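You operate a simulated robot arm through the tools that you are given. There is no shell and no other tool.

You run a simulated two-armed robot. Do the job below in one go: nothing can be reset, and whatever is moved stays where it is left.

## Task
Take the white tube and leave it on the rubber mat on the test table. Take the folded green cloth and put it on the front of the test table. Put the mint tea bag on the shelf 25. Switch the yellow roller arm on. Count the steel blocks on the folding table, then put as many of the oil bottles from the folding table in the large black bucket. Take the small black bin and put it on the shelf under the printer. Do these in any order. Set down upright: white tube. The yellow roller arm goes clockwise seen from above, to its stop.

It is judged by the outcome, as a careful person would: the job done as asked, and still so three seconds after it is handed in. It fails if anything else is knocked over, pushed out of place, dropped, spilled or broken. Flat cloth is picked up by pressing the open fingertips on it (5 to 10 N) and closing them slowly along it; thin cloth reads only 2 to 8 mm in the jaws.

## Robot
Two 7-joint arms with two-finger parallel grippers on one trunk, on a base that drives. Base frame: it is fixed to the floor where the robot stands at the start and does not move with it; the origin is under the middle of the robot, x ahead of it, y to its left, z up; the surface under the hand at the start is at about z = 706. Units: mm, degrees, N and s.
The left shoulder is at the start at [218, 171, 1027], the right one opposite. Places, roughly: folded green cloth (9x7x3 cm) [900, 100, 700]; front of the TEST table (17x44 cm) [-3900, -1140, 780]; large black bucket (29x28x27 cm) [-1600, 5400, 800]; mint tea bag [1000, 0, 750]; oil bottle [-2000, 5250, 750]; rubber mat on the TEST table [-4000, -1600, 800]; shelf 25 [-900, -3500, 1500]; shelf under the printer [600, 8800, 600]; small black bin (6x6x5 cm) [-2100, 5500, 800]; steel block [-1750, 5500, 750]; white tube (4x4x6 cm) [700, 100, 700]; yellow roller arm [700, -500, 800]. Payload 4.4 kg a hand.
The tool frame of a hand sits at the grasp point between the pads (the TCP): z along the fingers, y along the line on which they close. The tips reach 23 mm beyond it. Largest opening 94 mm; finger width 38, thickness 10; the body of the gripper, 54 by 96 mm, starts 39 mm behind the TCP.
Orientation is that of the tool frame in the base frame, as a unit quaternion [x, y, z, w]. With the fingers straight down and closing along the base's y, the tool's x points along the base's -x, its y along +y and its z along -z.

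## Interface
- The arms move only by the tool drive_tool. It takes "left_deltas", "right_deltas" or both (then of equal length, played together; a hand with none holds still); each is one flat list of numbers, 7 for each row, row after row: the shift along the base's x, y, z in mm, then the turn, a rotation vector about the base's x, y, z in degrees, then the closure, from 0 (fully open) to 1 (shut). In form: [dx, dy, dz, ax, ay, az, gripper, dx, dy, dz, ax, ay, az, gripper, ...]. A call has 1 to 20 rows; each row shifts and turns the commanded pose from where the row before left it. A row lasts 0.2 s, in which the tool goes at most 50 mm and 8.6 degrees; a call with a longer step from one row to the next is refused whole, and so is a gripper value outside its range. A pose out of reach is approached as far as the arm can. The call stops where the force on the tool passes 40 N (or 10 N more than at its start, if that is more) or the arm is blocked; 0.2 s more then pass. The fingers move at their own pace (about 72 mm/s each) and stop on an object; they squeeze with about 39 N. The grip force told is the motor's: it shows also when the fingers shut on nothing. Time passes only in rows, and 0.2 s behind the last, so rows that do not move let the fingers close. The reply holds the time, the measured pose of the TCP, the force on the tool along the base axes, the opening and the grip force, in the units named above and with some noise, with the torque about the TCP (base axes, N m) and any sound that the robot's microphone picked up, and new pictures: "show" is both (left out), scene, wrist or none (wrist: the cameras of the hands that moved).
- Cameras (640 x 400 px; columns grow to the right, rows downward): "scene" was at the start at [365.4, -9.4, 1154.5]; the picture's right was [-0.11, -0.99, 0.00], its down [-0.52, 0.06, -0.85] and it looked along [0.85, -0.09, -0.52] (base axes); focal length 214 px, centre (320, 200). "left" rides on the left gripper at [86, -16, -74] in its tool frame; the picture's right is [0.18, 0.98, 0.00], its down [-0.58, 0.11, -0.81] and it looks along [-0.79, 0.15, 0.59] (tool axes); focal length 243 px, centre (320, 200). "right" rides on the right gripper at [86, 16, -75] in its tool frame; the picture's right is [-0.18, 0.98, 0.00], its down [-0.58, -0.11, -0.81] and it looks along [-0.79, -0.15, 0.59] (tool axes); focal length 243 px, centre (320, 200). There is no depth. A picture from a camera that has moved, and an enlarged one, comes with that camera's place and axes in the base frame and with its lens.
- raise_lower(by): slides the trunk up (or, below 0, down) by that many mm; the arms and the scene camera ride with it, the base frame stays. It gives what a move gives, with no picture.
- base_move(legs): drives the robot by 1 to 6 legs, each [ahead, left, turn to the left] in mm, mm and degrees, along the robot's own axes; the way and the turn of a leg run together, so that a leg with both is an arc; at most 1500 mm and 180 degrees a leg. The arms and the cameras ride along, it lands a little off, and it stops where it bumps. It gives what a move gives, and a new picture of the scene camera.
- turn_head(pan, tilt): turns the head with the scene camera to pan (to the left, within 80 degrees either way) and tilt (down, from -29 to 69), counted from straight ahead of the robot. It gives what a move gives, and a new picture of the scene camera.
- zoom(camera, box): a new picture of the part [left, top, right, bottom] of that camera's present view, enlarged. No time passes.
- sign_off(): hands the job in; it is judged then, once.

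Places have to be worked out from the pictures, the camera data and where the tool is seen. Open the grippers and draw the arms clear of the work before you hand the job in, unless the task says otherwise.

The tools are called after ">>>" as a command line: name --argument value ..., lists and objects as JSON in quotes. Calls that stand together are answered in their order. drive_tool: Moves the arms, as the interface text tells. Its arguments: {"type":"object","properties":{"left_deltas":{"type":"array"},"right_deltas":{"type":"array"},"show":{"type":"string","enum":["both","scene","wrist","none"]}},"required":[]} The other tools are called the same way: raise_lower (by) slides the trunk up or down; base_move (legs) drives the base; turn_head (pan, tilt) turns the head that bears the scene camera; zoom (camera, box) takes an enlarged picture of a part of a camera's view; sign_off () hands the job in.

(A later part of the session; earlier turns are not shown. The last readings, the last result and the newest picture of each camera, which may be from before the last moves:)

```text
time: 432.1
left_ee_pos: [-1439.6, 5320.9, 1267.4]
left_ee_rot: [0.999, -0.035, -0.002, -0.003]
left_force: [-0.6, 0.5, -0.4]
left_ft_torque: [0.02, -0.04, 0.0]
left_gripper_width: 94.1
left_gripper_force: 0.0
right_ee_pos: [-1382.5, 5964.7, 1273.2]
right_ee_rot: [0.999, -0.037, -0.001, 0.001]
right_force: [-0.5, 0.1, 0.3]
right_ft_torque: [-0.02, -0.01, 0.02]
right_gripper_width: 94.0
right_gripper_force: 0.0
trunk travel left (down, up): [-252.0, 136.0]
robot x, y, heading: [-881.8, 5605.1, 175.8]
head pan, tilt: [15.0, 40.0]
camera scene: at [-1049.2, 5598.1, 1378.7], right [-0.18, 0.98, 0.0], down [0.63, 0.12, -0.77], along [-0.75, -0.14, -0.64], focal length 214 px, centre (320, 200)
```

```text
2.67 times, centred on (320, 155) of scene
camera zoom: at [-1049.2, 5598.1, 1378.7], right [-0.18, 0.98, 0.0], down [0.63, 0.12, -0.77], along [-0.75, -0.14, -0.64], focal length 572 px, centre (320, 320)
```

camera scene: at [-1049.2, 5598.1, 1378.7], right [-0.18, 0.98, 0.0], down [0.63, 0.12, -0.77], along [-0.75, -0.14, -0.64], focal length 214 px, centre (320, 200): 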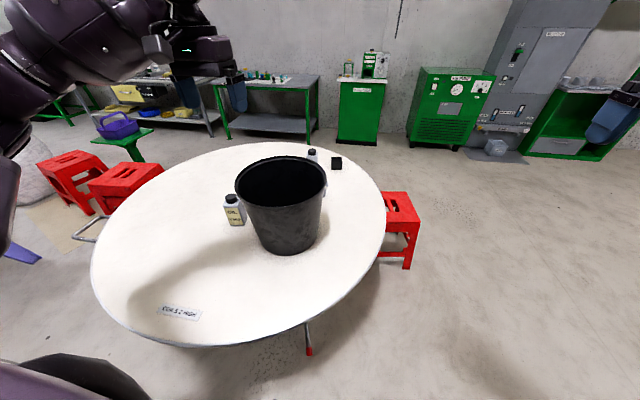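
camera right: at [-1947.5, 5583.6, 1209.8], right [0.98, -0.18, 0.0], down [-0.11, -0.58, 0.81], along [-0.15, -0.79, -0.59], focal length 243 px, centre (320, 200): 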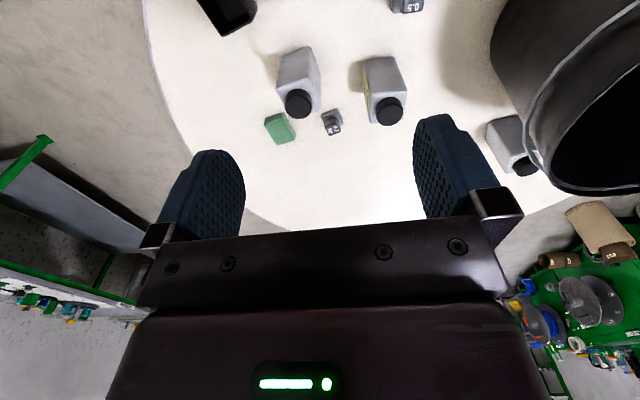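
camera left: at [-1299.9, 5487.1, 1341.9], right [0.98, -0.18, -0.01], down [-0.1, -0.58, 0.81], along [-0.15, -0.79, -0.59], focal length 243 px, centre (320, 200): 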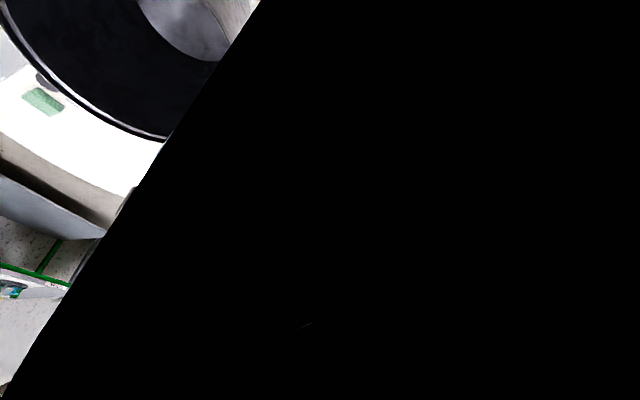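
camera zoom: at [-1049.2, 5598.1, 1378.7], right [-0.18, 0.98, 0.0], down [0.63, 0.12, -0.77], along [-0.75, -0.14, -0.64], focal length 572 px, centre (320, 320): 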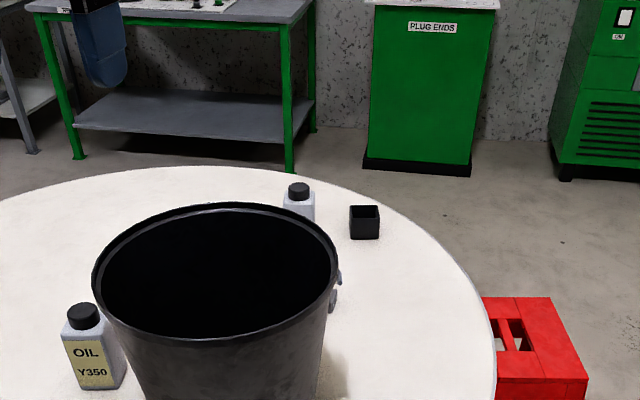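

The east view shows the third bottle (Y350) alone south of the bucket and no further blocks: so 2 steel blocks → 2 bottles. I'll take Y350 first with the left hand; I straighten to face -x and strafe left so it lies ~20° to my left.

>>> base_move --legs '[[0, 0, 4.2], [0, 170, 0]]'

>>> turn_head --pan 10 --tilt 45

>>> zoom --camera "scene" --box '[200, 80, 360, 180]'

```text
time: 434.7
left_ee_pos: [-1418.8, 5117.4, 1267.4]
left_ee_rot: [1.0, 0.001, -0.002, -0.004]
left_force: [0.2, -0.2, -0.1]
left_ft_torque: [0.02, -0.03, 0.02]
left_gripper_width: 93.9
left_gripper_force: 0.0
right_ee_pos: [-1407.2, 5762.6, 1275.1]
right_ee_rot: [1.0, -0.002, 0.0, 0.0]
right_force: [-0.1, -0.4, 0.0]
right_ft_torque: [0.03, -0.02, -0.01]
right_gripper_width: 94.1
right_gripper_force: 0.1
trunk travel left (down, up): [-252.0, 136.0]
robot x, y, heading: [-880.5, 5443.0, 179.7]
head pan, tilt: [15.0, 40.0]
camera scene: at [-1048.5, 5420.6, 1378.7], right [-0.25, 0.97, 0.0], down [0.62, 0.16, -0.77], along [-0.74, -0.19, -0.64], focal length 214 px, centre (320, 200)
```

scene: 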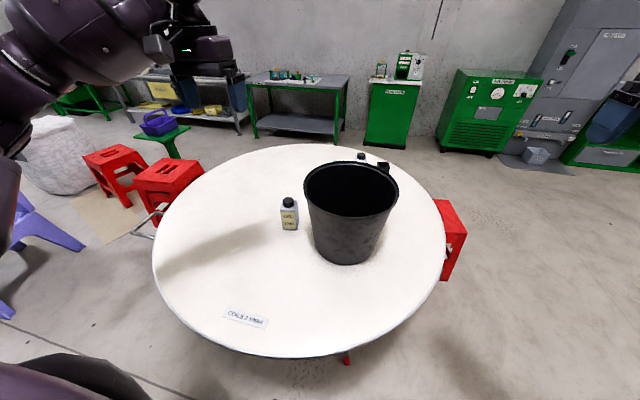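

```text
time: 435.3
left_ee_pos: [-1418.7, 5116.0, 1267.7]
left_ee_rot: [1.0, 0.002, -0.003, -0.003]
left_force: [-0.1, 0.0, -0.5]
left_ft_torque: [0.01, 0.01, 0.02]
left_gripper_width: 94.0
left_gripper_force: 0.1
right_ee_pos: [-1407.9, 5763.5, 1274.8]
right_ee_rot: [1.0, -0.001, -0.001, 0.001]
right_force: [0.5, -1.2, 0.1]
right_ft_torque: [-0.02, 0.0, -0.01]
right_gripper_width: 94.1
right_gripper_force: 0.0
trunk travel left (down, up): [-252.0, 136.0]
robot x, y, heading: [-881.0, 5446.9, 179.5]
head pan, tilt: [10.0, 45.0]
camera scene: at [-1046.5, 5428.8, 1371.5], right [-0.17, 0.99, 0.0], down [0.7, 0.12, -0.71], along [-0.7, -0.12, -0.71], focal length 214 px, centre (320, 200)
```

scene: 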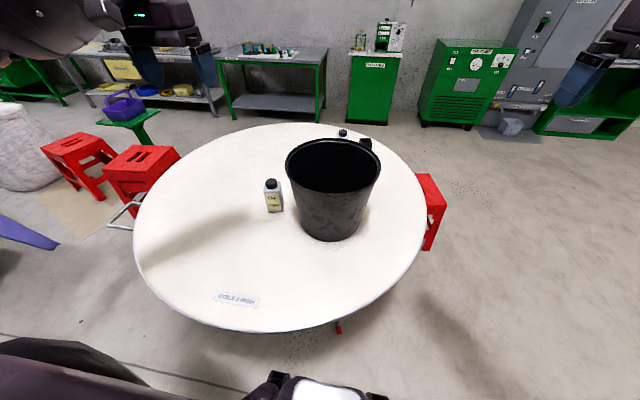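

```text
4.00 times, centred on (280, 130) of scene
camera zoom: at [-1046.5, 5428.8, 1371.5], right [-0.17, 0.99, 0.0], down [0.7, 0.12, -0.71], along [-0.7, -0.12, -0.71], focal length 858 px, centre (480, 480)
```

zoom: 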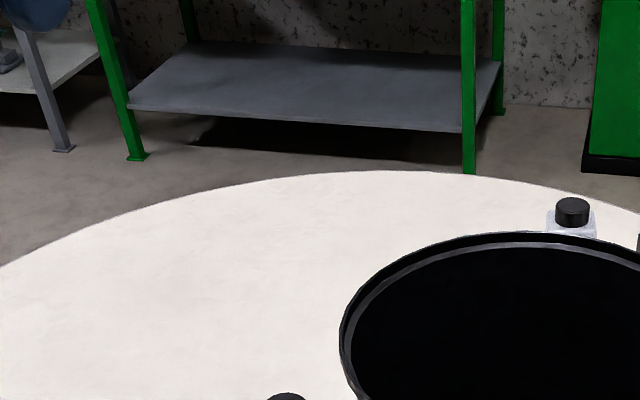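

>>> zoom --camera "scene" --box '[230, 150, 390, 250]'

```text
4.00 times, centred on (310, 200) of scene
camera zoom: at [-1046.5, 5428.8, 1371.5], right [-0.17, 0.99, 0.0], down [0.7, 0.12, -0.71], along [-0.7, -0.12, -0.71], focal length 858 px, centre (360, 200)
```

zoom: 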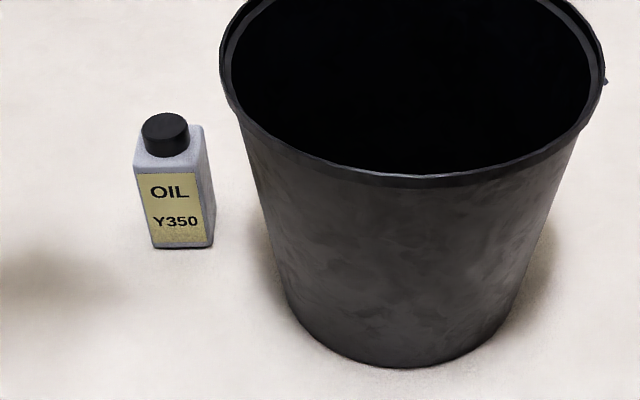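

The bottle is at (-1604,5156), cap top z≈872; bucket centre ≈(-1575,5390), rim ≈1006. I lower the trunk 200 mm, and move the left hand above the bottle.

>>> raise_lower --by -200

>>> drive_tool --left_deltas '[-37, 8, -5, 0, 0, 0, 0.3, -37, 8, -5, 0, 0, 0, 0.3, -37, 8, -5, 0, 0, 0, 0.3, -37, 8, -5, 0, 0, 0, 0.3, -37, 8, -5, 0, 0, 0, 0.3, 0, 0, -30, 0, 0, 0, 0.3, 0, 0, 0, 0, 0, 0, 0.3]'

>>> zoom --camera "left" --box '[160, 0, 480, 240]'

```text
time: 437.5
left_ee_pos: [-1417.3, 5116.7, 1067.9]
left_ee_rot: [1.0, 0.001, -0.004, -0.003]
left_force: [0.2, -0.3, 0.0]
left_ft_torque: [-0.03, 0.0, -0.04]
left_gripper_width: 94.1
left_gripper_force: 0.1
right_ee_pos: [-1405.7, 5763.2, 1075.7]
right_ee_rot: [1.0, -0.001, -0.002, 0.0]
right_force: [-0.5, -0.5, -0.2]
right_ft_torque: [-0.01, 0.0, 0.0]
right_gripper_width: 94.0
right_gripper_force: 0.0
trunk travel left (down, up): [-52.0, 336.0]
robot x, y, heading: [-876.6, 5441.2, 179.5]
head pan, tilt: [10.0, 45.0]
```

```text
time: 439.1
left_ee_pos: [-1604.2, 5157.7, 1014.6]
left_ee_rot: [1.0, 0.001, -0.003, -0.004]
left_force: [0.5, 0.5, -0.5]
left_ft_torque: [0.0, -0.02, 0.02]
left_gripper_width: 65.6
left_gripper_force: 0.0
right_ee_pos: [-1408.0, 5763.1, 1074.9]
right_ee_rot: [1.0, -0.002, -0.002, 0.001]
right_force: [-0.1, -0.1, 0.5]
right_ft_torque: [0.03, -0.01, 0.01]
right_gripper_width: 94.0
right_gripper_force: 0.0
trunk travel left (down, up): [-52.0, 336.0]
robot x, y, heading: [-879.7, 5444.0, 179.9]
head pan, tilt: [10.0, 45.0]
camera scene: at [-1230.1, 5429.9, 1136.7], right [-0.17, 0.99, 0.0], down [0.7, 0.12, -0.71], along [-0.7, -0.12, -0.71], focal length 214 px, centre (320, 200)
camera left: at [-1517.6, 5174.5, 1087.6], right [0.19, -0.98, -0.01], down [-0.58, -0.12, 0.81], along [-0.8, -0.14, -0.59], focal length 243 px, centre (320, 200)
```

scene: 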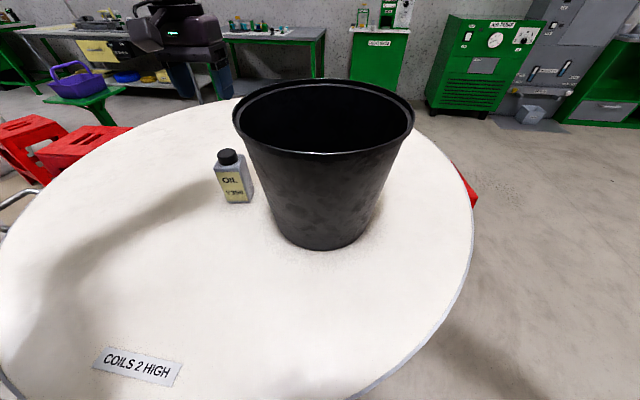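
left: 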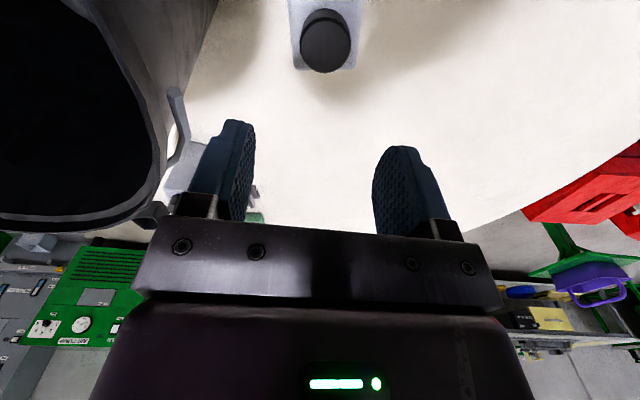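

```text
1.67 times, centred on (320, 120) of left
camera zoom: at [-1517.6, 5174.5, 1087.6], right [0.19, -0.98, -0.01], down [-0.58, -0.12, 0.81], along [-0.8, -0.14, -0.59], focal length 404 px, centre (320, 333)
```

zoom: 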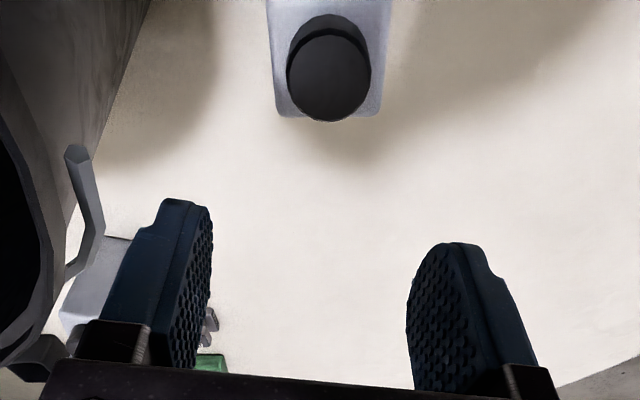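

The cap is right below (-1600,5158). I descend so the pads surround the cap (TCP≈874), tips staying above the bottle's shoulder.

>>> drive_tool --left_deltas '[2, 0, -40, 0, 0, 0, 0.35, 2, 0, -40, 0, 0, 0, 0.35, 0, 0, -30, 0, 0, 0, 0.35, 0, 0, -20, 0, 0, 0, 0.35, 0, 0, -8, 0, 0, 0, 0.35, 0, 0, 0, 0, 0, 0, 0.35]'

>>> zoom --camera "scene" --box '[150, 100, 310, 220]'

>>> zoom --camera "left" --box '[160, 0, 480, 240]'

```text
time: 440.5
left_ee_pos: [-1600.4, 5158.0, 878.6]
left_ee_rot: [1.0, 0.001, -0.008, -0.004]
left_force: [-5.3, -3.1, 22.2]
left_ft_torque: [-0.8, 0.01, -0.12]
left_gripper_width: 62.4
left_gripper_force: 1.3
right_ee_pos: [-1405.6, 5762.6, 1076.2]
right_ee_rot: [1.0, -0.002, -0.003, 0.001]
right_force: [-0.1, 0.4, -0.4]
right_ft_torque: [0.02, 0.02, -0.02]
right_gripper_width: 94.0
right_gripper_force: 0.1
trunk travel left (down, up): [-52.0, 336.0]
robot x, y, heading: [-882.6, 5441.3, 180.0]
head pan, tilt: [10.0, 45.0]
camera scene: at [-1228.7, 5430.1, 1137.7], right [-0.17, 0.99, 0.0], down [0.7, 0.12, -0.71], along [-0.7, -0.12, -0.71], focal length 214 px, centre (320, 200)
camera left: at [-1513.1, 5174.8, 951.2], right [0.18, -0.98, -0.01], down [-0.57, -0.12, 0.81], along [-0.8, -0.14, -0.58], focal length 243 px, centre (320, 200)
```

scene: 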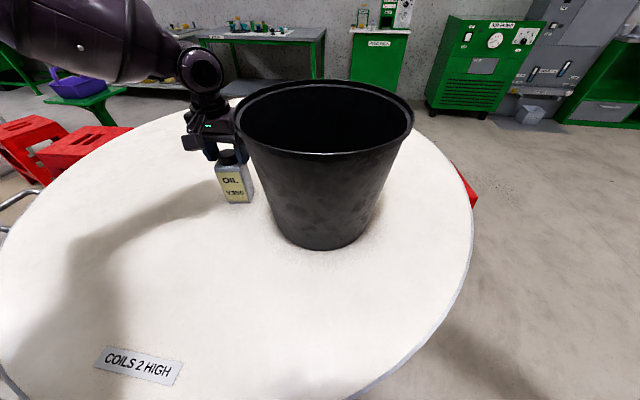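
left: 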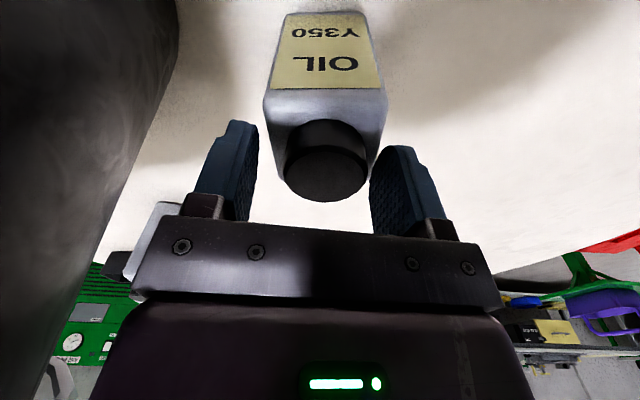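

```text
3.33 times, centred on (230, 160) of scene
camera zoom: at [-1228.7, 5430.1, 1137.7], right [-0.17, 0.99, 0.0], down [0.7, 0.12, -0.71], along [-0.7, -0.12, -0.71], focal length 715 px, centre (620, 333)
```

zoom: 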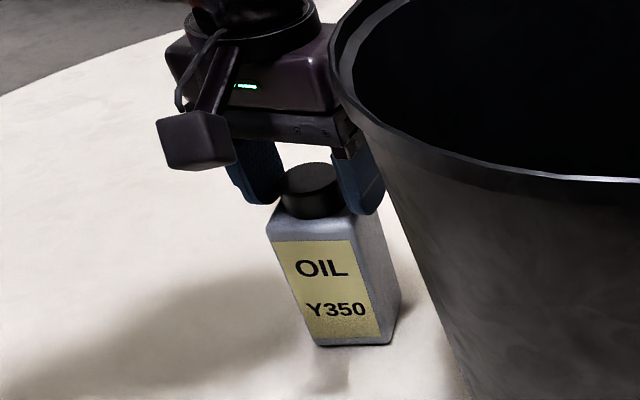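

```text
1.67 times, centred on (320, 120) of left
camera zoom: at [-1513.1, 5174.8, 951.2], right [0.18, -0.98, -0.01], down [-0.57, -0.12, 0.81], along [-0.8, -0.14, -0.58], focal length 404 px, centre (320, 333)
```

zoom: 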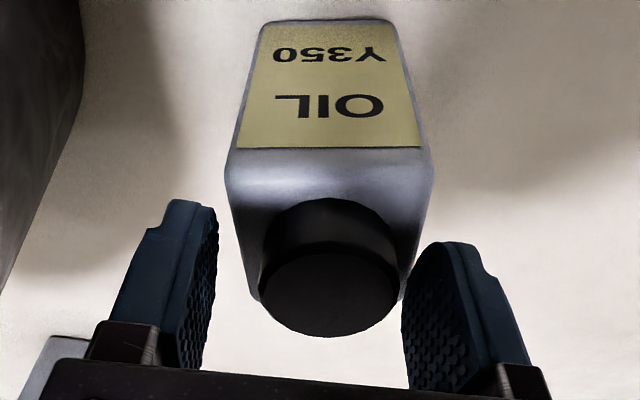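

The tips touch the bottle's shoulder (22 N). I rise 5 mm and close on the cap.

>>> drive_tool --left_deltas '[0, 0, 3, 0, 0, 0, 0.35, 0, 0, 3, 0, 0, 0, 0.35, 0, 0, 0, 0, 0, 0, 0.4, 0, 0, 0, 0, 0, 0, 0.45, 0, 0, 0, 0, 0, 0, 0.5, 0, 0, 0, 0, 0, 0, 0.55, 0, 0, 0, 0, 0, 0, 0.6, 0, 0, 0, 0, 0, 0, 0.65, 0, 0, 0, 0, 0, 0, 0.65]' --show "wrist"

>>> zoom --camera "scene" --box '[150, 100, 310, 220]'

```text
time: 442.5
left_ee_pos: [-1599.5, 5157.2, 880.0]
left_ee_rot: [1.0, 0.001, -0.003, -0.003]
left_force: [1.1, -1.0, -0.5]
left_ft_torque: [0.0, -0.08, -0.02]
left_gripper_width: 40.3
left_gripper_force: 38.9
right_ee_pos: [-1406.6, 5763.6, 1074.8]
right_ee_rot: [1.0, -0.002, -0.001, 0.001]
right_force: [0.9, -0.7, 0.3]
right_ft_torque: [-0.03, -0.01, 0.0]
right_gripper_width: 94.0
right_gripper_force: 0.0
trunk travel left (down, up): [-52.0, 336.0]
robot x, y, heading: [-879.3, 5444.0, 179.8]
head pan, tilt: [10.0, 45.0]
camera left: at [-1513.9, 5174.9, 954.3], right [0.19, -0.98, -0.01], down [-0.58, -0.12, 0.81], along [-0.8, -0.15, -0.59], focal length 243 px, centre (320, 200)
```

left: 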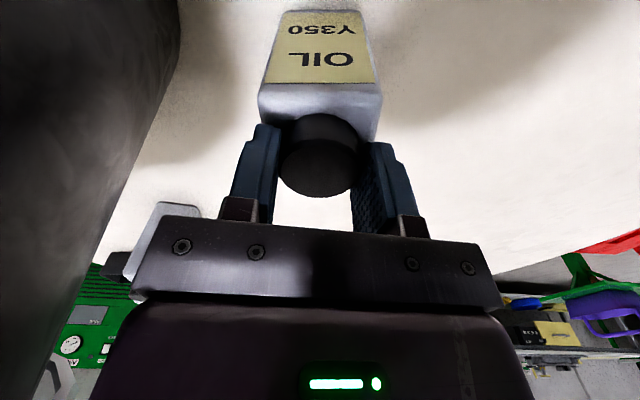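

```text
3.33 times, centred on (230, 160) of scene
camera zoom: at [-1230.6, 5429.6, 1136.4], right [-0.17, 0.99, 0.0], down [0.7, 0.12, -0.71], along [-0.7, -0.12, -0.71], focal length 715 px, centre (620, 333)
```

zoom: 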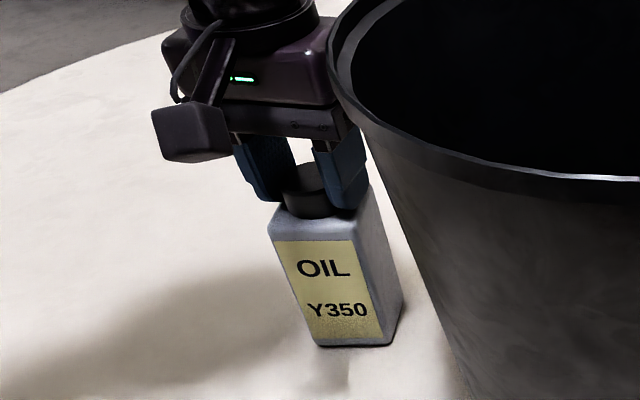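

Cap gripped at 40 mm. I lift with the trunk by 320 mm.

>>> raise_lower --by 320

>>> turn_head --pan 10 --tilt 50

```text
time: 445.7
left_ee_pos: [-1489.0, 5156.0, 1484.2]
left_ee_rot: [0.97, 0.0, -0.243, -0.005]
left_force: [-0.7, -0.2, -2.2]
left_ft_torque: [0.01, -0.11, 0.0]
left_gripper_width: 40.3
left_gripper_force: 39.0
right_ee_pos: [-1408.3, 5763.7, 1394.8]
right_ee_rot: [1.0, -0.001, -0.002, 0.001]
right_force: [0.2, -0.1, 1.0]
right_ft_torque: [-0.01, 0.01, 0.0]
right_gripper_width: 93.9
right_gripper_force: 0.1
trunk travel left (down, up): [-372.0, 16.0]
robot x, y, heading: [-881.3, 5445.2, 179.8]
head pan, tilt: [10.0, 45.0]
```

```text
time: 446.3
left_ee_pos: [-1489.0, 5157.8, 1484.7]
left_ee_rot: [0.97, 0.0, -0.243, -0.006]
left_force: [0.0, -0.7, -3.7]
left_ft_torque: [0.0, -0.11, 0.0]
left_gripper_width: 40.4
left_gripper_force: 38.7
right_ee_pos: [-1406.8, 5763.2, 1394.9]
right_ee_rot: [1.0, -0.002, -0.001, 0.0]
right_force: [-0.4, 0.6, 0.2]
right_ft_torque: [0.01, 0.01, -0.01]
right_gripper_width: 93.8
right_gripper_force: 0.1
trunk travel left (down, up): [-372.0, 16.0]
robot x, y, heading: [-881.8, 5439.8, 179.8]
head pan, tilt: [10.0, 50.0]
camera scene: at [-1010.0, 5429.3, 1488.2], right [-0.17, 0.99, 0.0], down [0.75, 0.13, -0.64], along [-0.63, -0.11, -0.77], focal length 214 px, centre (320, 200)
```

scene: 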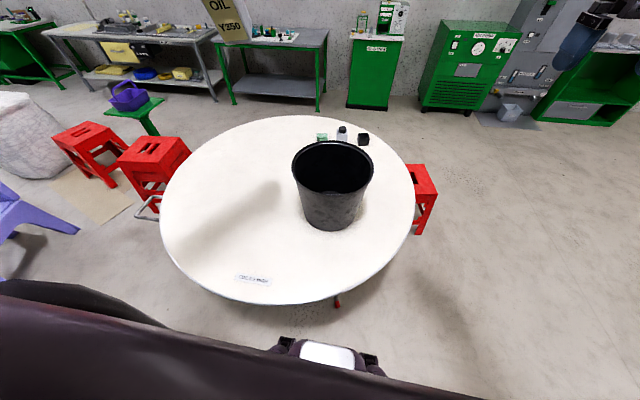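

The trunk lift leans the shoulders back, so the arm again ended higher and pitched (28°), but the bottle is held. I lower the trunk 200 mm and set the hand vertical again.

>>> raise_lower --by -200

```text
time: 448.5
left_ee_pos: [-1486.5, 5156.8, 1286.5]
left_ee_rot: [0.97, 0.0, -0.245, -0.005]
left_force: [0.0, -0.2, -2.9]
left_ft_torque: [-0.01, -0.15, 0.0]
left_gripper_width: 40.2
left_gripper_force: 38.9
right_ee_pos: [-1406.2, 5764.1, 1195.3]
right_ee_rot: [1.0, -0.002, -0.003, 0.0]
right_force: [0.5, 0.5, 0.1]
right_ft_torque: [-0.03, -0.02, -0.02]
right_gripper_width: 94.1
right_gripper_force: 0.1
trunk travel left (down, up): [-172.0, 216.0]
robot x, y, heading: [-879.5, 5438.7, 179.9]
head pan, tilt: [10.0, 50.0]
```

>>> drive_tool --left_deltas '[-15, 0, -4, -0.15, -7.1, 0, 0.65, -15, 0, -4, -0.15, -7.1, 0, 0.65, -15, 0, -4, -0.15, -7.1, 0, 0.65, -15, 0, -4, -0.15, -7.1, 0, 0.65, -20, 0, -5, 0, 0, 0, 0.65, -20, 0, -5, 0, 0, 0, 0.65, 0, 0, 0, 0, 0, 0, 0.65]'

```text
time: 450.1
left_ee_pos: [-1542.0, 5154.8, 1260.3]
left_ee_rot: [1.0, 0.0, 0.002, 0.0]
left_force: [-0.2, 0.2, -2.5]
left_ft_torque: [-0.05, 0.01, 0.0]
left_gripper_width: 40.3
left_gripper_force: 38.6
left hand out of reach, approached as far as the arm can: row 4, 5, 6
right_ee_pos: [-1407.8, 5762.8, 1194.3]
right_ee_rot: [1.0, -0.002, 0.0, 0.001]
right_force: [1.2, -0.3, 0.4]
right_ft_torque: [0.0, 0.0, 0.0]
right_gripper_width: 94.1
right_gripper_force: 0.1
trunk travel left (down, up): [-172.0, 216.0]
robot x, y, heading: [-876.6, 5440.4, 179.8]
head pan, tilt: [10.0, 50.0]
camera scene: at [-1108.8, 5430.2, 1277.3], right [-0.17, 0.99, 0.0], down [0.76, 0.13, -0.64], along [-0.63, -0.11, -0.77], focal length 214 px, centre (320, 200)
camera left: at [-1457.7, 5171.9, 1333.7], right [0.18, -0.98, 0.0], down [-0.58, -0.11, 0.8], along [-0.79, -0.15, -0.59], focal length 243 px, centre (320, 200)
```

scene: 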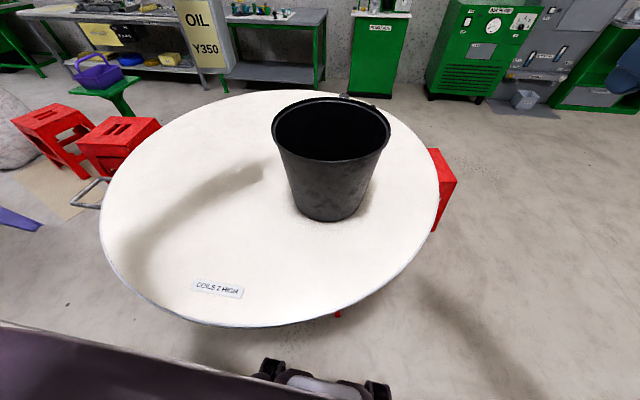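
left: 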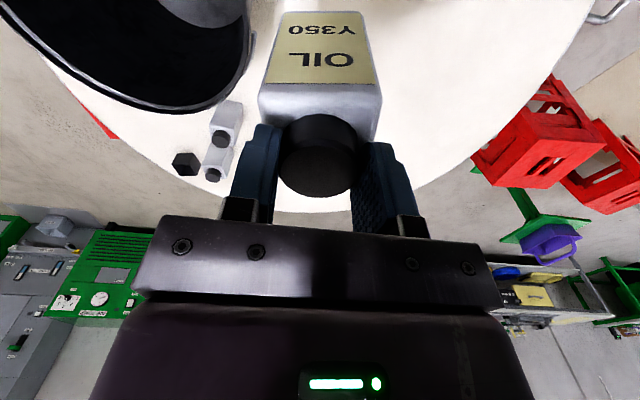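

The bottle hangs vertically at (-1542,5155,1260), bottom well above the rim. I strafe right (north) 235 mm to bring it over the bucket.

>>> base_move --legs '[[0, -235, 0]]'

>>> zoom --camera "left" --box '[0, 0, 640, 400]'

```text
time: 452.7
left_ee_pos: [-1542.1, 5380.4, 1259.2]
left_ee_rot: [1.0, 0.002, 0.002, 0.0]
left_force: [-0.5, 0.5, -3.5]
left_ft_torque: [0.0, -0.01, 0.0]
left_gripper_width: 40.2
left_gripper_force: 38.9
right_ee_pos: [-1409.9, 5991.7, 1194.6]
right_ee_rot: [1.0, 0.0, -0.001, 0.001]
right_force: [0.1, -0.3, 0.3]
right_ft_torque: [-0.01, -0.01, 0.04]
right_gripper_width: 93.9
right_gripper_force: 0.2
trunk travel left (down, up): [-172.0, 216.0]
robot x, y, heading: [-878.5, 5670.8, -179.7]
head pan, tilt: [10.0, 50.0]
camera scene: at [-1108.8, 5658.7, 1277.2], right [-0.17, 0.98, 0.0], down [0.75, 0.13, -0.64], along [-0.63, -0.11, -0.77], focal length 214 px, centre (320, 200)
```

scene: 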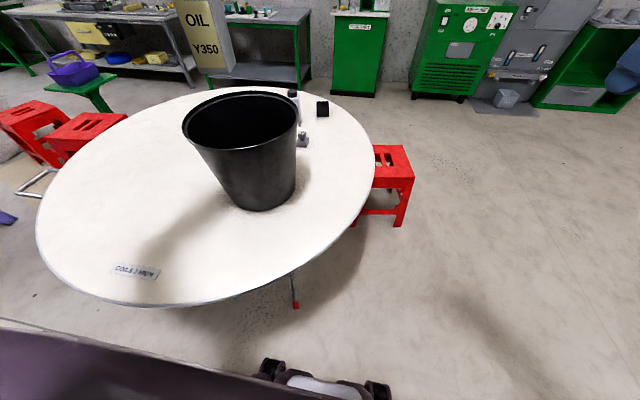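

```text
1.00 times, centred on (320, 200) of left (not enlarged: the box is as wide or as high as the picture)
camera zoom: at [-1456.1, 5398.3, 1333.3], right [0.19, -0.98, 0.0], down [-0.58, -0.11, 0.8], along [-0.79, -0.15, -0.59], focal length 243 px, centre (320, 200)
```

zoom: 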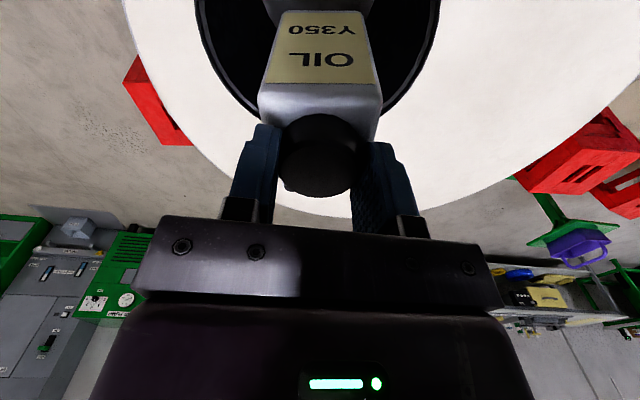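

The bottle is laterally centred over the bucket. I lower the trunk 110 mm, which lets the bottle's bottom just enter the rim.

>>> raise_lower --by -110

>>> turn_head --pan 25 --tilt 40

```text
time: 454.1
left_ee_pos: [-1538.6, 5380.4, 1151.1]
left_ee_rot: [1.0, 0.004, 0.0, 0.0]
left_force: [0.6, 0.1, -3.3]
left_ft_torque: [-0.01, 0.02, -0.02]
left_gripper_width: 40.5
left_gripper_force: 38.7
right_ee_pos: [-1406.6, 5991.6, 1086.5]
right_ee_rot: [1.0, 0.002, -0.004, 0.001]
right_force: [0.3, 0.3, 0.1]
right_ft_torque: [0.01, 0.0, 0.0]
right_gripper_width: 93.9
right_gripper_force: 0.0
trunk travel left (down, up): [-62.0, 326.0]
robot x, y, heading: [-878.2, 5671.9, -179.9]
head pan, tilt: [10.0, 50.0]
```

```text
time: 454.9
left_ee_pos: [-1541.3, 5380.0, 1149.4]
left_ee_rot: [1.0, 0.003, 0.003, 0.0]
left_force: [-0.1, -0.7, -3.2]
left_ft_torque: [0.0, 0.01, -0.02]
left_gripper_width: 40.2
left_gripper_force: 39.5
right_ee_pos: [-1408.0, 5990.8, 1085.6]
right_ee_rot: [1.0, 0.002, -0.001, 0.001]
right_force: [-0.5, -0.3, 0.2]
right_ft_torque: [-0.03, 0.02, 0.03]
right_gripper_width: 94.3
right_gripper_force: 0.0
trunk travel left (down, up): [-62.0, 326.0]
robot x, y, heading: [-878.4, 5672.4, -180.0]
head pan, tilt: [25.0, 40.0]
camera scene: at [-1219.0, 5635.8, 1156.2], right [-0.42, 0.91, 0.0], down [0.58, 0.27, -0.77], along [-0.69, -0.32, -0.64], focal length 214 px, centre (320, 200)
```

scene: 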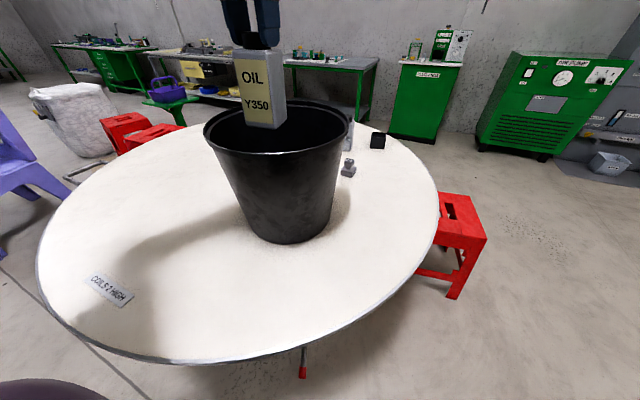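

The bottle is above the bucket's mouth. I centre it (x≈-1577) while lowering 100 mm.

>>> drive_tool --left_deltas '[-12, 2, -5, 0, 0, 0, 0.65, -12, 2, -10, 0, 0, 0, 0.65, -12, 2, -25, 0, 0, 0, 0.65, 0, 0, -30, 0, 0, 0, 0.65, 0, 0, -30, 0, 0, 0, 0.65, 0, 0, 0, 0, 0, 0, 0.65]'

```text
time: 456.3
left_ee_pos: [-1574.3, 5385.7, 1050.0]
left_ee_rot: [1.0, 0.004, 0.002, -0.001]
left_force: [0.2, -0.5, -3.5]
left_ft_torque: [0.01, 0.0, 0.0]
left_gripper_width: 40.5
left_gripper_force: 38.7
right_ee_pos: [-1409.2, 5991.2, 1085.6]
right_ee_rot: [1.0, 0.001, -0.001, 0.0]
right_force: [0.6, 0.1, 0.4]
right_ft_torque: [-0.01, 0.01, 0.01]
right_gripper_width: 93.7
right_gripper_force: 0.2
trunk travel left (down, up): [-62.0, 326.0]
robot x, y, heading: [-877.1, 5672.6, -179.8]
head pan, tilt: [25.0, 40.0]
camera scene: at [-1218.5, 5635.8, 1156.5], right [-0.42, 0.91, 0.0], down [0.58, 0.27, -0.77], along [-0.69, -0.32, -0.64], focal length 214 px, centre (320, 200)
camera left: at [-1489.5, 5404.3, 1124.6], right [0.19, -0.98, 0.0], down [-0.58, -0.11, 0.8], along [-0.79, -0.15, -0.59], focal length 243 px, centre (320, 200)
```

scene: 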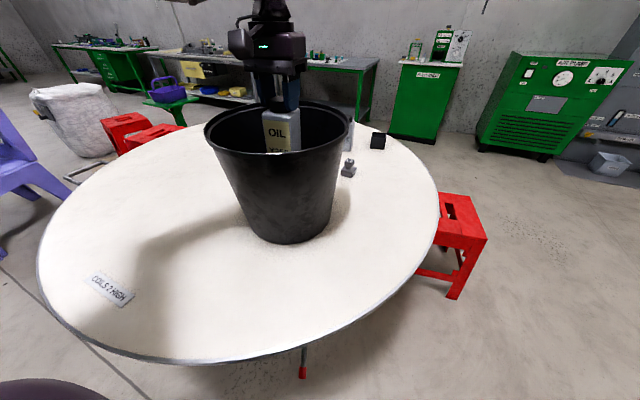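
left: 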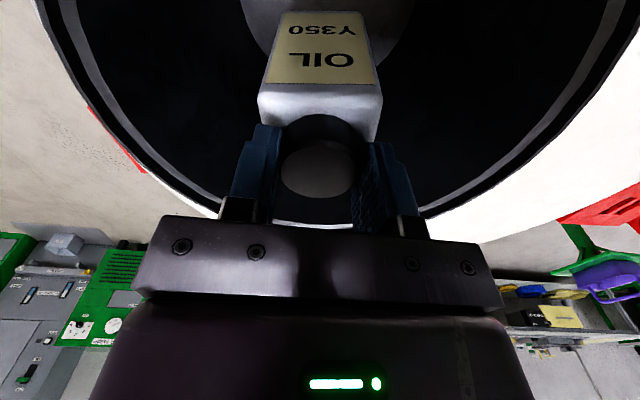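

Well inside. I continue lowering in steps.

>>> drive_tool --left_deltas '[-4, 2, -30, 0, 0, 0, 0.65, 0, 0, -30, 0, 0, 0, 0.65, 0, 0, -25, 0, 0, 0, 0.65, 0, 0, 0, 0, 0, 0, 0.65]'

>>> zoom --camera "scene" --box '[160, 0, 400, 180]'

```text
time: 457.3
left_ee_pos: [-1579.7, 5387.8, 965.7]
left_ee_rot: [1.0, 0.003, 0.002, -0.001]
left_force: [-0.7, 0.2, -3.5]
left_ft_torque: [0.0, -0.02, -0.01]
left_gripper_width: 40.3
left_gripper_force: 38.7
right_ee_pos: [-1408.4, 5990.1, 1084.8]
right_ee_rot: [1.0, 0.001, -0.002, 0.0]
right_force: [-0.1, -0.2, -0.8]
right_ft_torque: [0.0, -0.02, 0.01]
right_gripper_width: 93.9
right_gripper_force: 0.1
trunk travel left (down, up): [-62.0, 326.0]
robot x, y, heading: [-878.6, 5673.5, -180.1]
head pan, tilt: [25.0, 40.0]
camera scene: at [-1218.4, 5635.7, 1156.5], right [-0.42, 0.91, 0.0], down [0.58, 0.27, -0.77], along [-0.69, -0.32, -0.64], focal length 214 px, centre (320, 200)
camera left: at [-1494.9, 5405.8, 1040.0], right [0.19, -0.98, 0.0], down [-0.58, -0.11, 0.8], along [-0.79, -0.15, -0.59], focal length 243 px, centre (320, 200)
```

scene: 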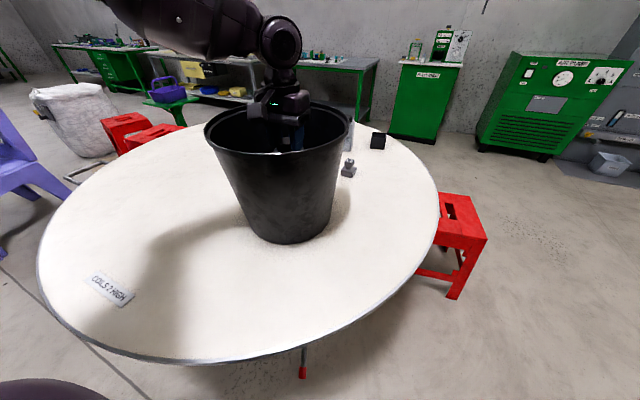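
left: 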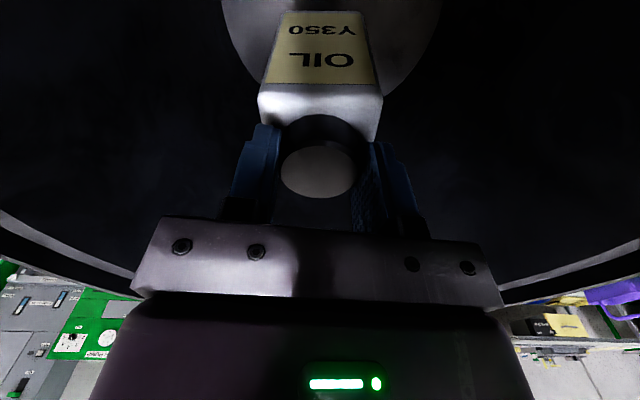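

```text
2.22 times, centred on (280, 90) of scene
camera zoom: at [-1218.4, 5635.7, 1156.5], right [-0.42, 0.91, 0.0], down [0.58, 0.27, -0.77], along [-0.69, -0.32, -0.64], focal length 477 px, centre (409, 444)
```

zoom: 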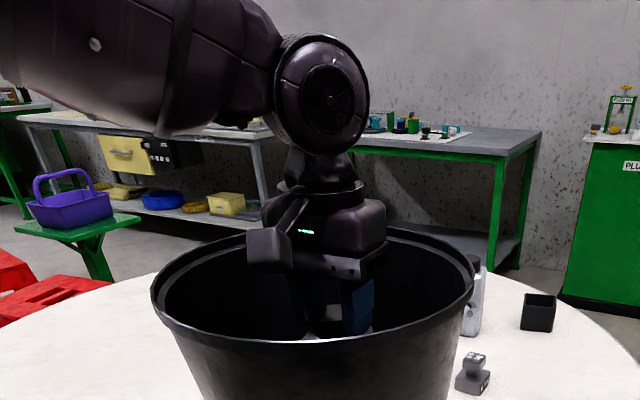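

The forearm is well above the rim. I continue down: 60 mm, then fine steps.

>>> drive_tool --left_deltas '[0, 0, -25, 0, 0, 0, 0.65, 0, 0, -20, 0, 0, 0, 0.65, 0, 0, -10, 0, 0, 0, 0.65, 0, 0, -5, 0, 0, 0, 0.65]' --show "scene"

>>> zoom --camera "scene" --box '[160, 0, 400, 180]'

```text
time: 458.3
left_ee_pos: [-1582.3, 5388.7, 902.9]
left_ee_rot: [1.0, 0.003, 0.001, 0.0]
left_force: [0.3, 0.6, -3.5]
left_ft_torque: [-0.01, 0.01, -0.02]
left_gripper_width: 40.3
left_gripper_force: 39.3
right_ee_pos: [-1409.0, 5990.9, 1084.5]
right_ee_rot: [1.0, 0.002, 0.0, 0.0]
right_force: [0.5, 1.5, 0.3]
right_ft_torque: [-0.01, 0.03, 0.0]
right_gripper_width: 93.9
right_gripper_force: 0.2
trunk travel left (down, up): [-62.0, 326.0]
robot x, y, heading: [-879.0, 5672.3, -179.8]
head pan, tilt: [25.0, 40.0]
camera scene: at [-1219.0, 5635.7, 1156.2], right [-0.42, 0.91, 0.0], down [0.58, 0.27, -0.77], along [-0.69, -0.32, -0.64], focal length 214 px, centre (320, 200)
```

scene: 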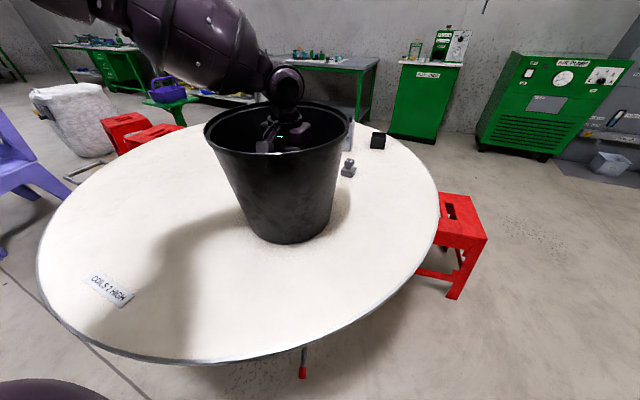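

```text
2.22 times, centred on (280, 90) of scene
camera zoom: at [-1219.0, 5635.7, 1156.2], right [-0.42, 0.91, 0.0], down [0.58, 0.27, -0.77], along [-0.69, -0.32, -0.64], focal length 477 px, centre (409, 444)
```

zoom: 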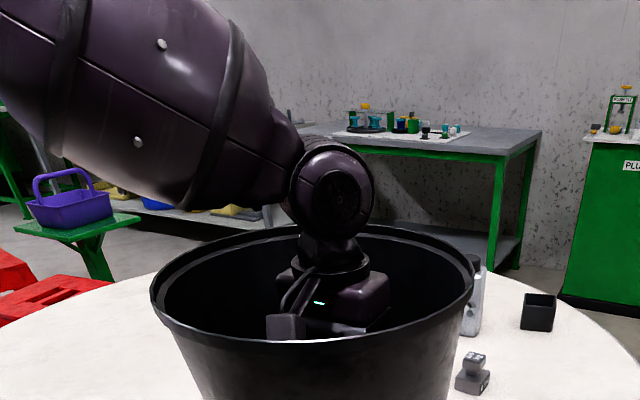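

>>> drive_tool --left_deltas '[0, 0, -5, 0, 0, 0, 0.65, 0, 0, -4, 0, 0, 0, 0.65, 0, 0, -3, 0, 0, 0, 0.65]' --show "none"

>>> drive_tool --left_deltas '[0, 0, -3, 0, 0, 0, 0.65, 0, 0, -2, 0, 0, 0, 0.65]' --show "none"

```text
time: 459.1
left_ee_pos: [-1581.1, 5386.5, 892.1]
left_ee_rot: [1.0, 0.003, 0.002, 0.0]
left_force: [-0.2, 0.3, -3.4]
left_ft_torque: [-0.01, 0.01, -0.01]
left_gripper_width: 40.3
left_gripper_force: 38.9
right_ee_pos: [-1409.0, 5989.3, 1084.4]
right_ee_rot: [1.0, 0.0, 0.0, 0.0]
right_force: [-0.2, 0.3, 0.0]
right_ft_torque: [0.02, -0.02, 0.03]
right_gripper_width: 93.9
right_gripper_force: 0.0
trunk travel left (down, up): [-62.0, 326.0]
robot x, y, heading: [-879.5, 5674.9, -179.9]
head pan, tilt: [25.0, 40.0]
```

```text
time: 459.7
left_ee_pos: [-1581.4, 5387.3, 887.2]
left_ee_rot: [1.0, 0.004, 0.002, -0.001]
left_force: [0.1, -1.1, -0.3]
left_ft_torque: [0.03, 0.03, -0.01]
left_gripper_width: 39.9
left_gripper_force: 38.8
right_ee_pos: [-1410.4, 5990.0, 1085.2]
right_ee_rot: [1.0, 0.001, -0.001, 0.0]
right_force: [0.3, -0.4, -0.5]
right_ft_torque: [0.01, 0.01, 0.04]
right_gripper_width: 94.1
right_gripper_force: 0.1
trunk travel left (down, up): [-62.0, 326.0]
robot x, y, heading: [-877.4, 5667.8, -180.0]
head pan, tilt: [25.0, 40.0]
```

The bottle's weight is taken by the bucket floor. To leave room for the second bottle I lift it 4 mm, shift it 30 mm west, set it down and release.

>>> drive_tool --left_deltas '[0, 0, 5, 0, 0, 0, 0.65, -10, 0, 0, 0, 0, 0, 0.65, -10, 0, 0, 0, 0, 0, 0.65, -10, 0, 0, 0, 0, 0, 0.65, 0, 0, -3, 0, 0, 0, 0.65, 0, 0, -2, 0, 0, 0, 0.65, 0, 0, -1, 0, 0, 0, 0.65]' --show "none"

```text
time: 461.3
left_ee_pos: [-1610.8, 5387.7, 887.6]
left_ee_rot: [1.0, 0.003, 0.002, 0.0]
left_force: [-0.2, -2.4, 4.8]
left_ft_torque: [-0.21, 0.3, 0.11]
left_gripper_width: 40.4
left_gripper_force: 39.5
right_ee_pos: [-1409.0, 5990.0, 1084.7]
right_ee_rot: [1.0, 0.001, -0.002, 0.0]
right_force: [0.2, -0.3, 0.4]
right_ft_torque: [0.02, -0.02, 0.0]
right_gripper_width: 93.9
right_gripper_force: 0.0
trunk travel left (down, up): [-62.0, 326.0]
robot x, y, heading: [-879.0, 5668.8, -180.0]
head pan, tilt: [25.0, 40.0]
```

It stands on the floor (≈5 N). I release gently and rise straight up out of the bucket.

>>> drive_tool --left_deltas '[0, 0, 0, 0, 0, 0, 0.58, 0, 0, 0, 0, 0, 0, 0.5, 0, 0, 0, 0, 0, 0, 0.42, 0, 0, 0, 0, 0, 0, 0.36, 0, 0, 0, 0, 0, 0, 0.36, 0, 0, 15, 0, 0, 0, 0.36, 0, 0, 30, 0, 0, 0, 0.36, 4, 0, 40, 0, 0, 0, 0.36, 8, 0, 40, 0, 0, 0, 0.36, 8, 0, 40, 0, 0, 0, 0.36, 8, 0, 40, 0, 0, 0, 0.36, 4, 0, 40, 0, 0, 0, 0.36, 0, 0, 30, 0, 0, 0, 0.36]'

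```text
time: 464.1
left_ee_pos: [-1574.8, 5386.5, 1161.4]
left_ee_rot: [1.0, 0.003, 0.001, 0.0]
left_force: [0.6, 0.0, 0.2]
left_ft_torque: [0.03, 0.01, 0.02]
left_gripper_width: 60.4
left_gripper_force: 0.0
right_ee_pos: [-1407.9, 5990.0, 1085.0]
right_ee_rot: [1.0, 0.001, -0.002, 0.001]
right_force: [0.7, -0.4, 0.5]
right_ft_torque: [0.03, -0.01, 0.01]
right_gripper_width: 94.1
right_gripper_force: 0.1
trunk travel left (down, up): [-62.0, 326.0]
robot x, y, heading: [-881.2, 5672.0, -179.8]
head pan, tilt: [25.0, 40.0]
camera scene: at [-1218.4, 5636.0, 1156.5], right [-0.42, 0.91, 0.0], down [0.58, 0.27, -0.77], along [-0.69, -0.32, -0.64], focal length 214 px, centre (320, 200)
camera left: at [-1490.7, 5404.6, 1236.6], right [0.19, -0.98, 0.0], down [-0.58, -0.11, 0.8], along [-0.79, -0.15, -0.59], focal length 243 px, centre (320, 200)
```

scene: 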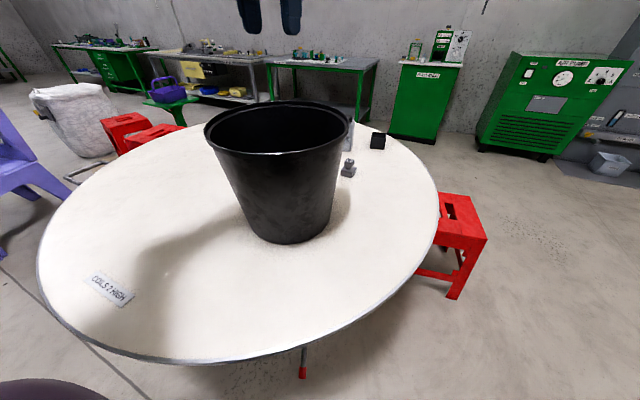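
left: 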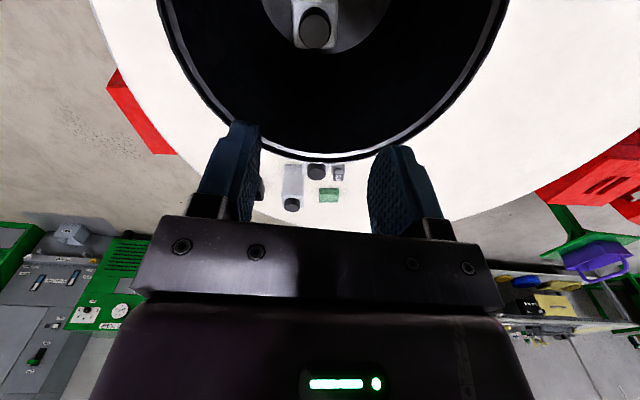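

Bottle Y350 stands in the bucket. I retract the left hand and drive round to the north side for the second bottle with the right hand.

>>> drive_tool --left_deltas '[35, 0, 5, 0, 0, 0, 0, 38, 0, 0, 0, 0, 0, 0, 38, 0, 0, 0, 0, 0, 0, 38, 0, 0, 0, 0, 0, 0, 38, 0, 0, 0, 0, 0, 0, 30, 0, 0, 0, 0, 0, 0]' --show "none"

```text
time: 465.5
left_ee_pos: [-1362.3, 5385.4, 1167.8]
left_ee_rot: [1.0, 0.003, 0.002, 0.001]
left_force: [0.4, 0.4, -1.0]
left_ft_torque: [0.01, 0.0, 0.03]
left_gripper_width: 94.3
left_gripper_force: 0.1
right_ee_pos: [-1409.9, 5989.9, 1085.5]
right_ee_rot: [1.0, 0.001, -0.001, 0.0]
right_force: [-0.8, 0.1, 1.4]
right_ft_torque: [-0.01, -0.01, 0.04]
right_gripper_width: 94.1
right_gripper_force: 0.0
trunk travel left (down, up): [-62.0, 326.0]
robot x, y, heading: [-876.2, 5671.1, -179.9]
head pan, tilt: [25.0, 40.0]
```

>>> base_move --legs '[[0, -460, 0], [0, 0, 90], [0, -750, 0]]'

>>> turn_head --pan -15 --tilt 45

>>> zoom --camera "scene" --box '[240, 100, 480, 250]'

```text
time: 480.3
left_ee_pos: [-1309.8, 5645.8, 1167.0]
left_ee_rot: [0.701, 0.714, 0.002, -0.001]
left_force: [0.4, 0.0, 0.2]
left_ft_torque: [0.01, -0.01, 0.0]
left_gripper_width: 94.1
left_gripper_force: 0.1
right_ee_pos: [-1913.2, 5594.8, 1084.8]
right_ee_rot: [0.702, 0.712, 0.0, 0.001]
right_force: [-0.2, 0.1, -0.2]
right_ft_torque: [0.01, 0.02, 0.0]
right_gripper_width: 94.1
right_gripper_force: 0.1
trunk travel left (down, up): [-62.0, 326.0]
robot x, y, heading: [-1600.7, 6131.4, -89.3]
head pan, tilt: [25.0, 40.0]
camera scene: at [-1559.7, 5788.0, 1156.4], right [-0.9, -0.43, 0.0], down [-0.28, 0.58, -0.77], along [0.33, -0.69, -0.64], focal length 214 px, centre (320, 200)
```

scene: 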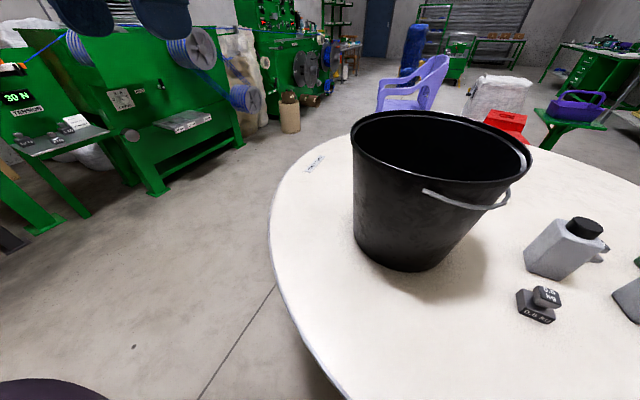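

```text
time: 481.4
left_ee_pos: [-1310.5, 5647.2, 1167.0]
left_ee_rot: [0.701, 0.713, 0.001, -0.001]
left_force: [0.1, 0.5, -0.7]
left_ft_torque: [0.04, 0.0, 0.03]
left_gripper_width: 94.0
left_gripper_force: 0.0
right_ee_pos: [-1914.1, 5594.4, 1085.4]
right_ee_rot: [0.702, 0.712, 0.0, 0.001]
right_force: [0.0, -0.1, -1.3]
right_ft_torque: [0.01, 0.0, -0.04]
right_gripper_width: 94.1
right_gripper_force: 0.1
trunk travel left (down, up): [-62.0, 326.0]
robot x, y, heading: [-1600.6, 6130.7, -89.2]
head pan, tilt: [-15.0, 45.0]
camera scene: at [-1616.5, 5785.8, 1149.1], right [-0.97, 0.25, 0.0], down [0.17, 0.69, -0.71], along [-0.17, -0.69, -0.71], focal length 214 px, centre (320, 200)
```

scene: 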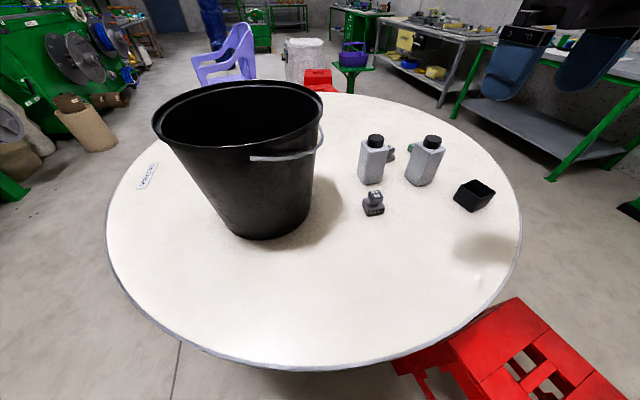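

```text
2.67 times, centred on (360, 175) of scene
camera zoom: at [-1616.5, 5785.8, 1149.1], right [-0.97, 0.25, 0.0], down [0.17, 0.69, -0.71], along [-0.17, -0.69, -0.71], focal length 572 px, centre (213, 267)
```

zoom: 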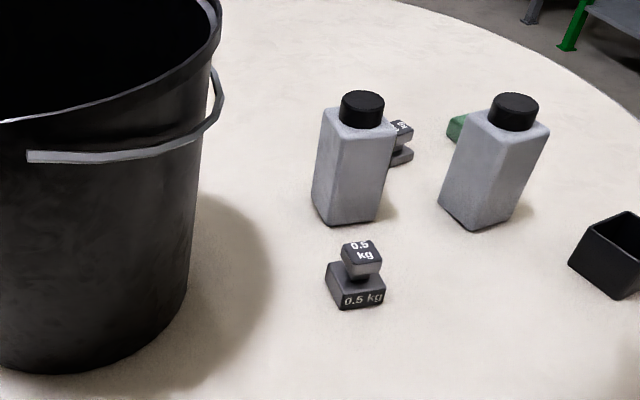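

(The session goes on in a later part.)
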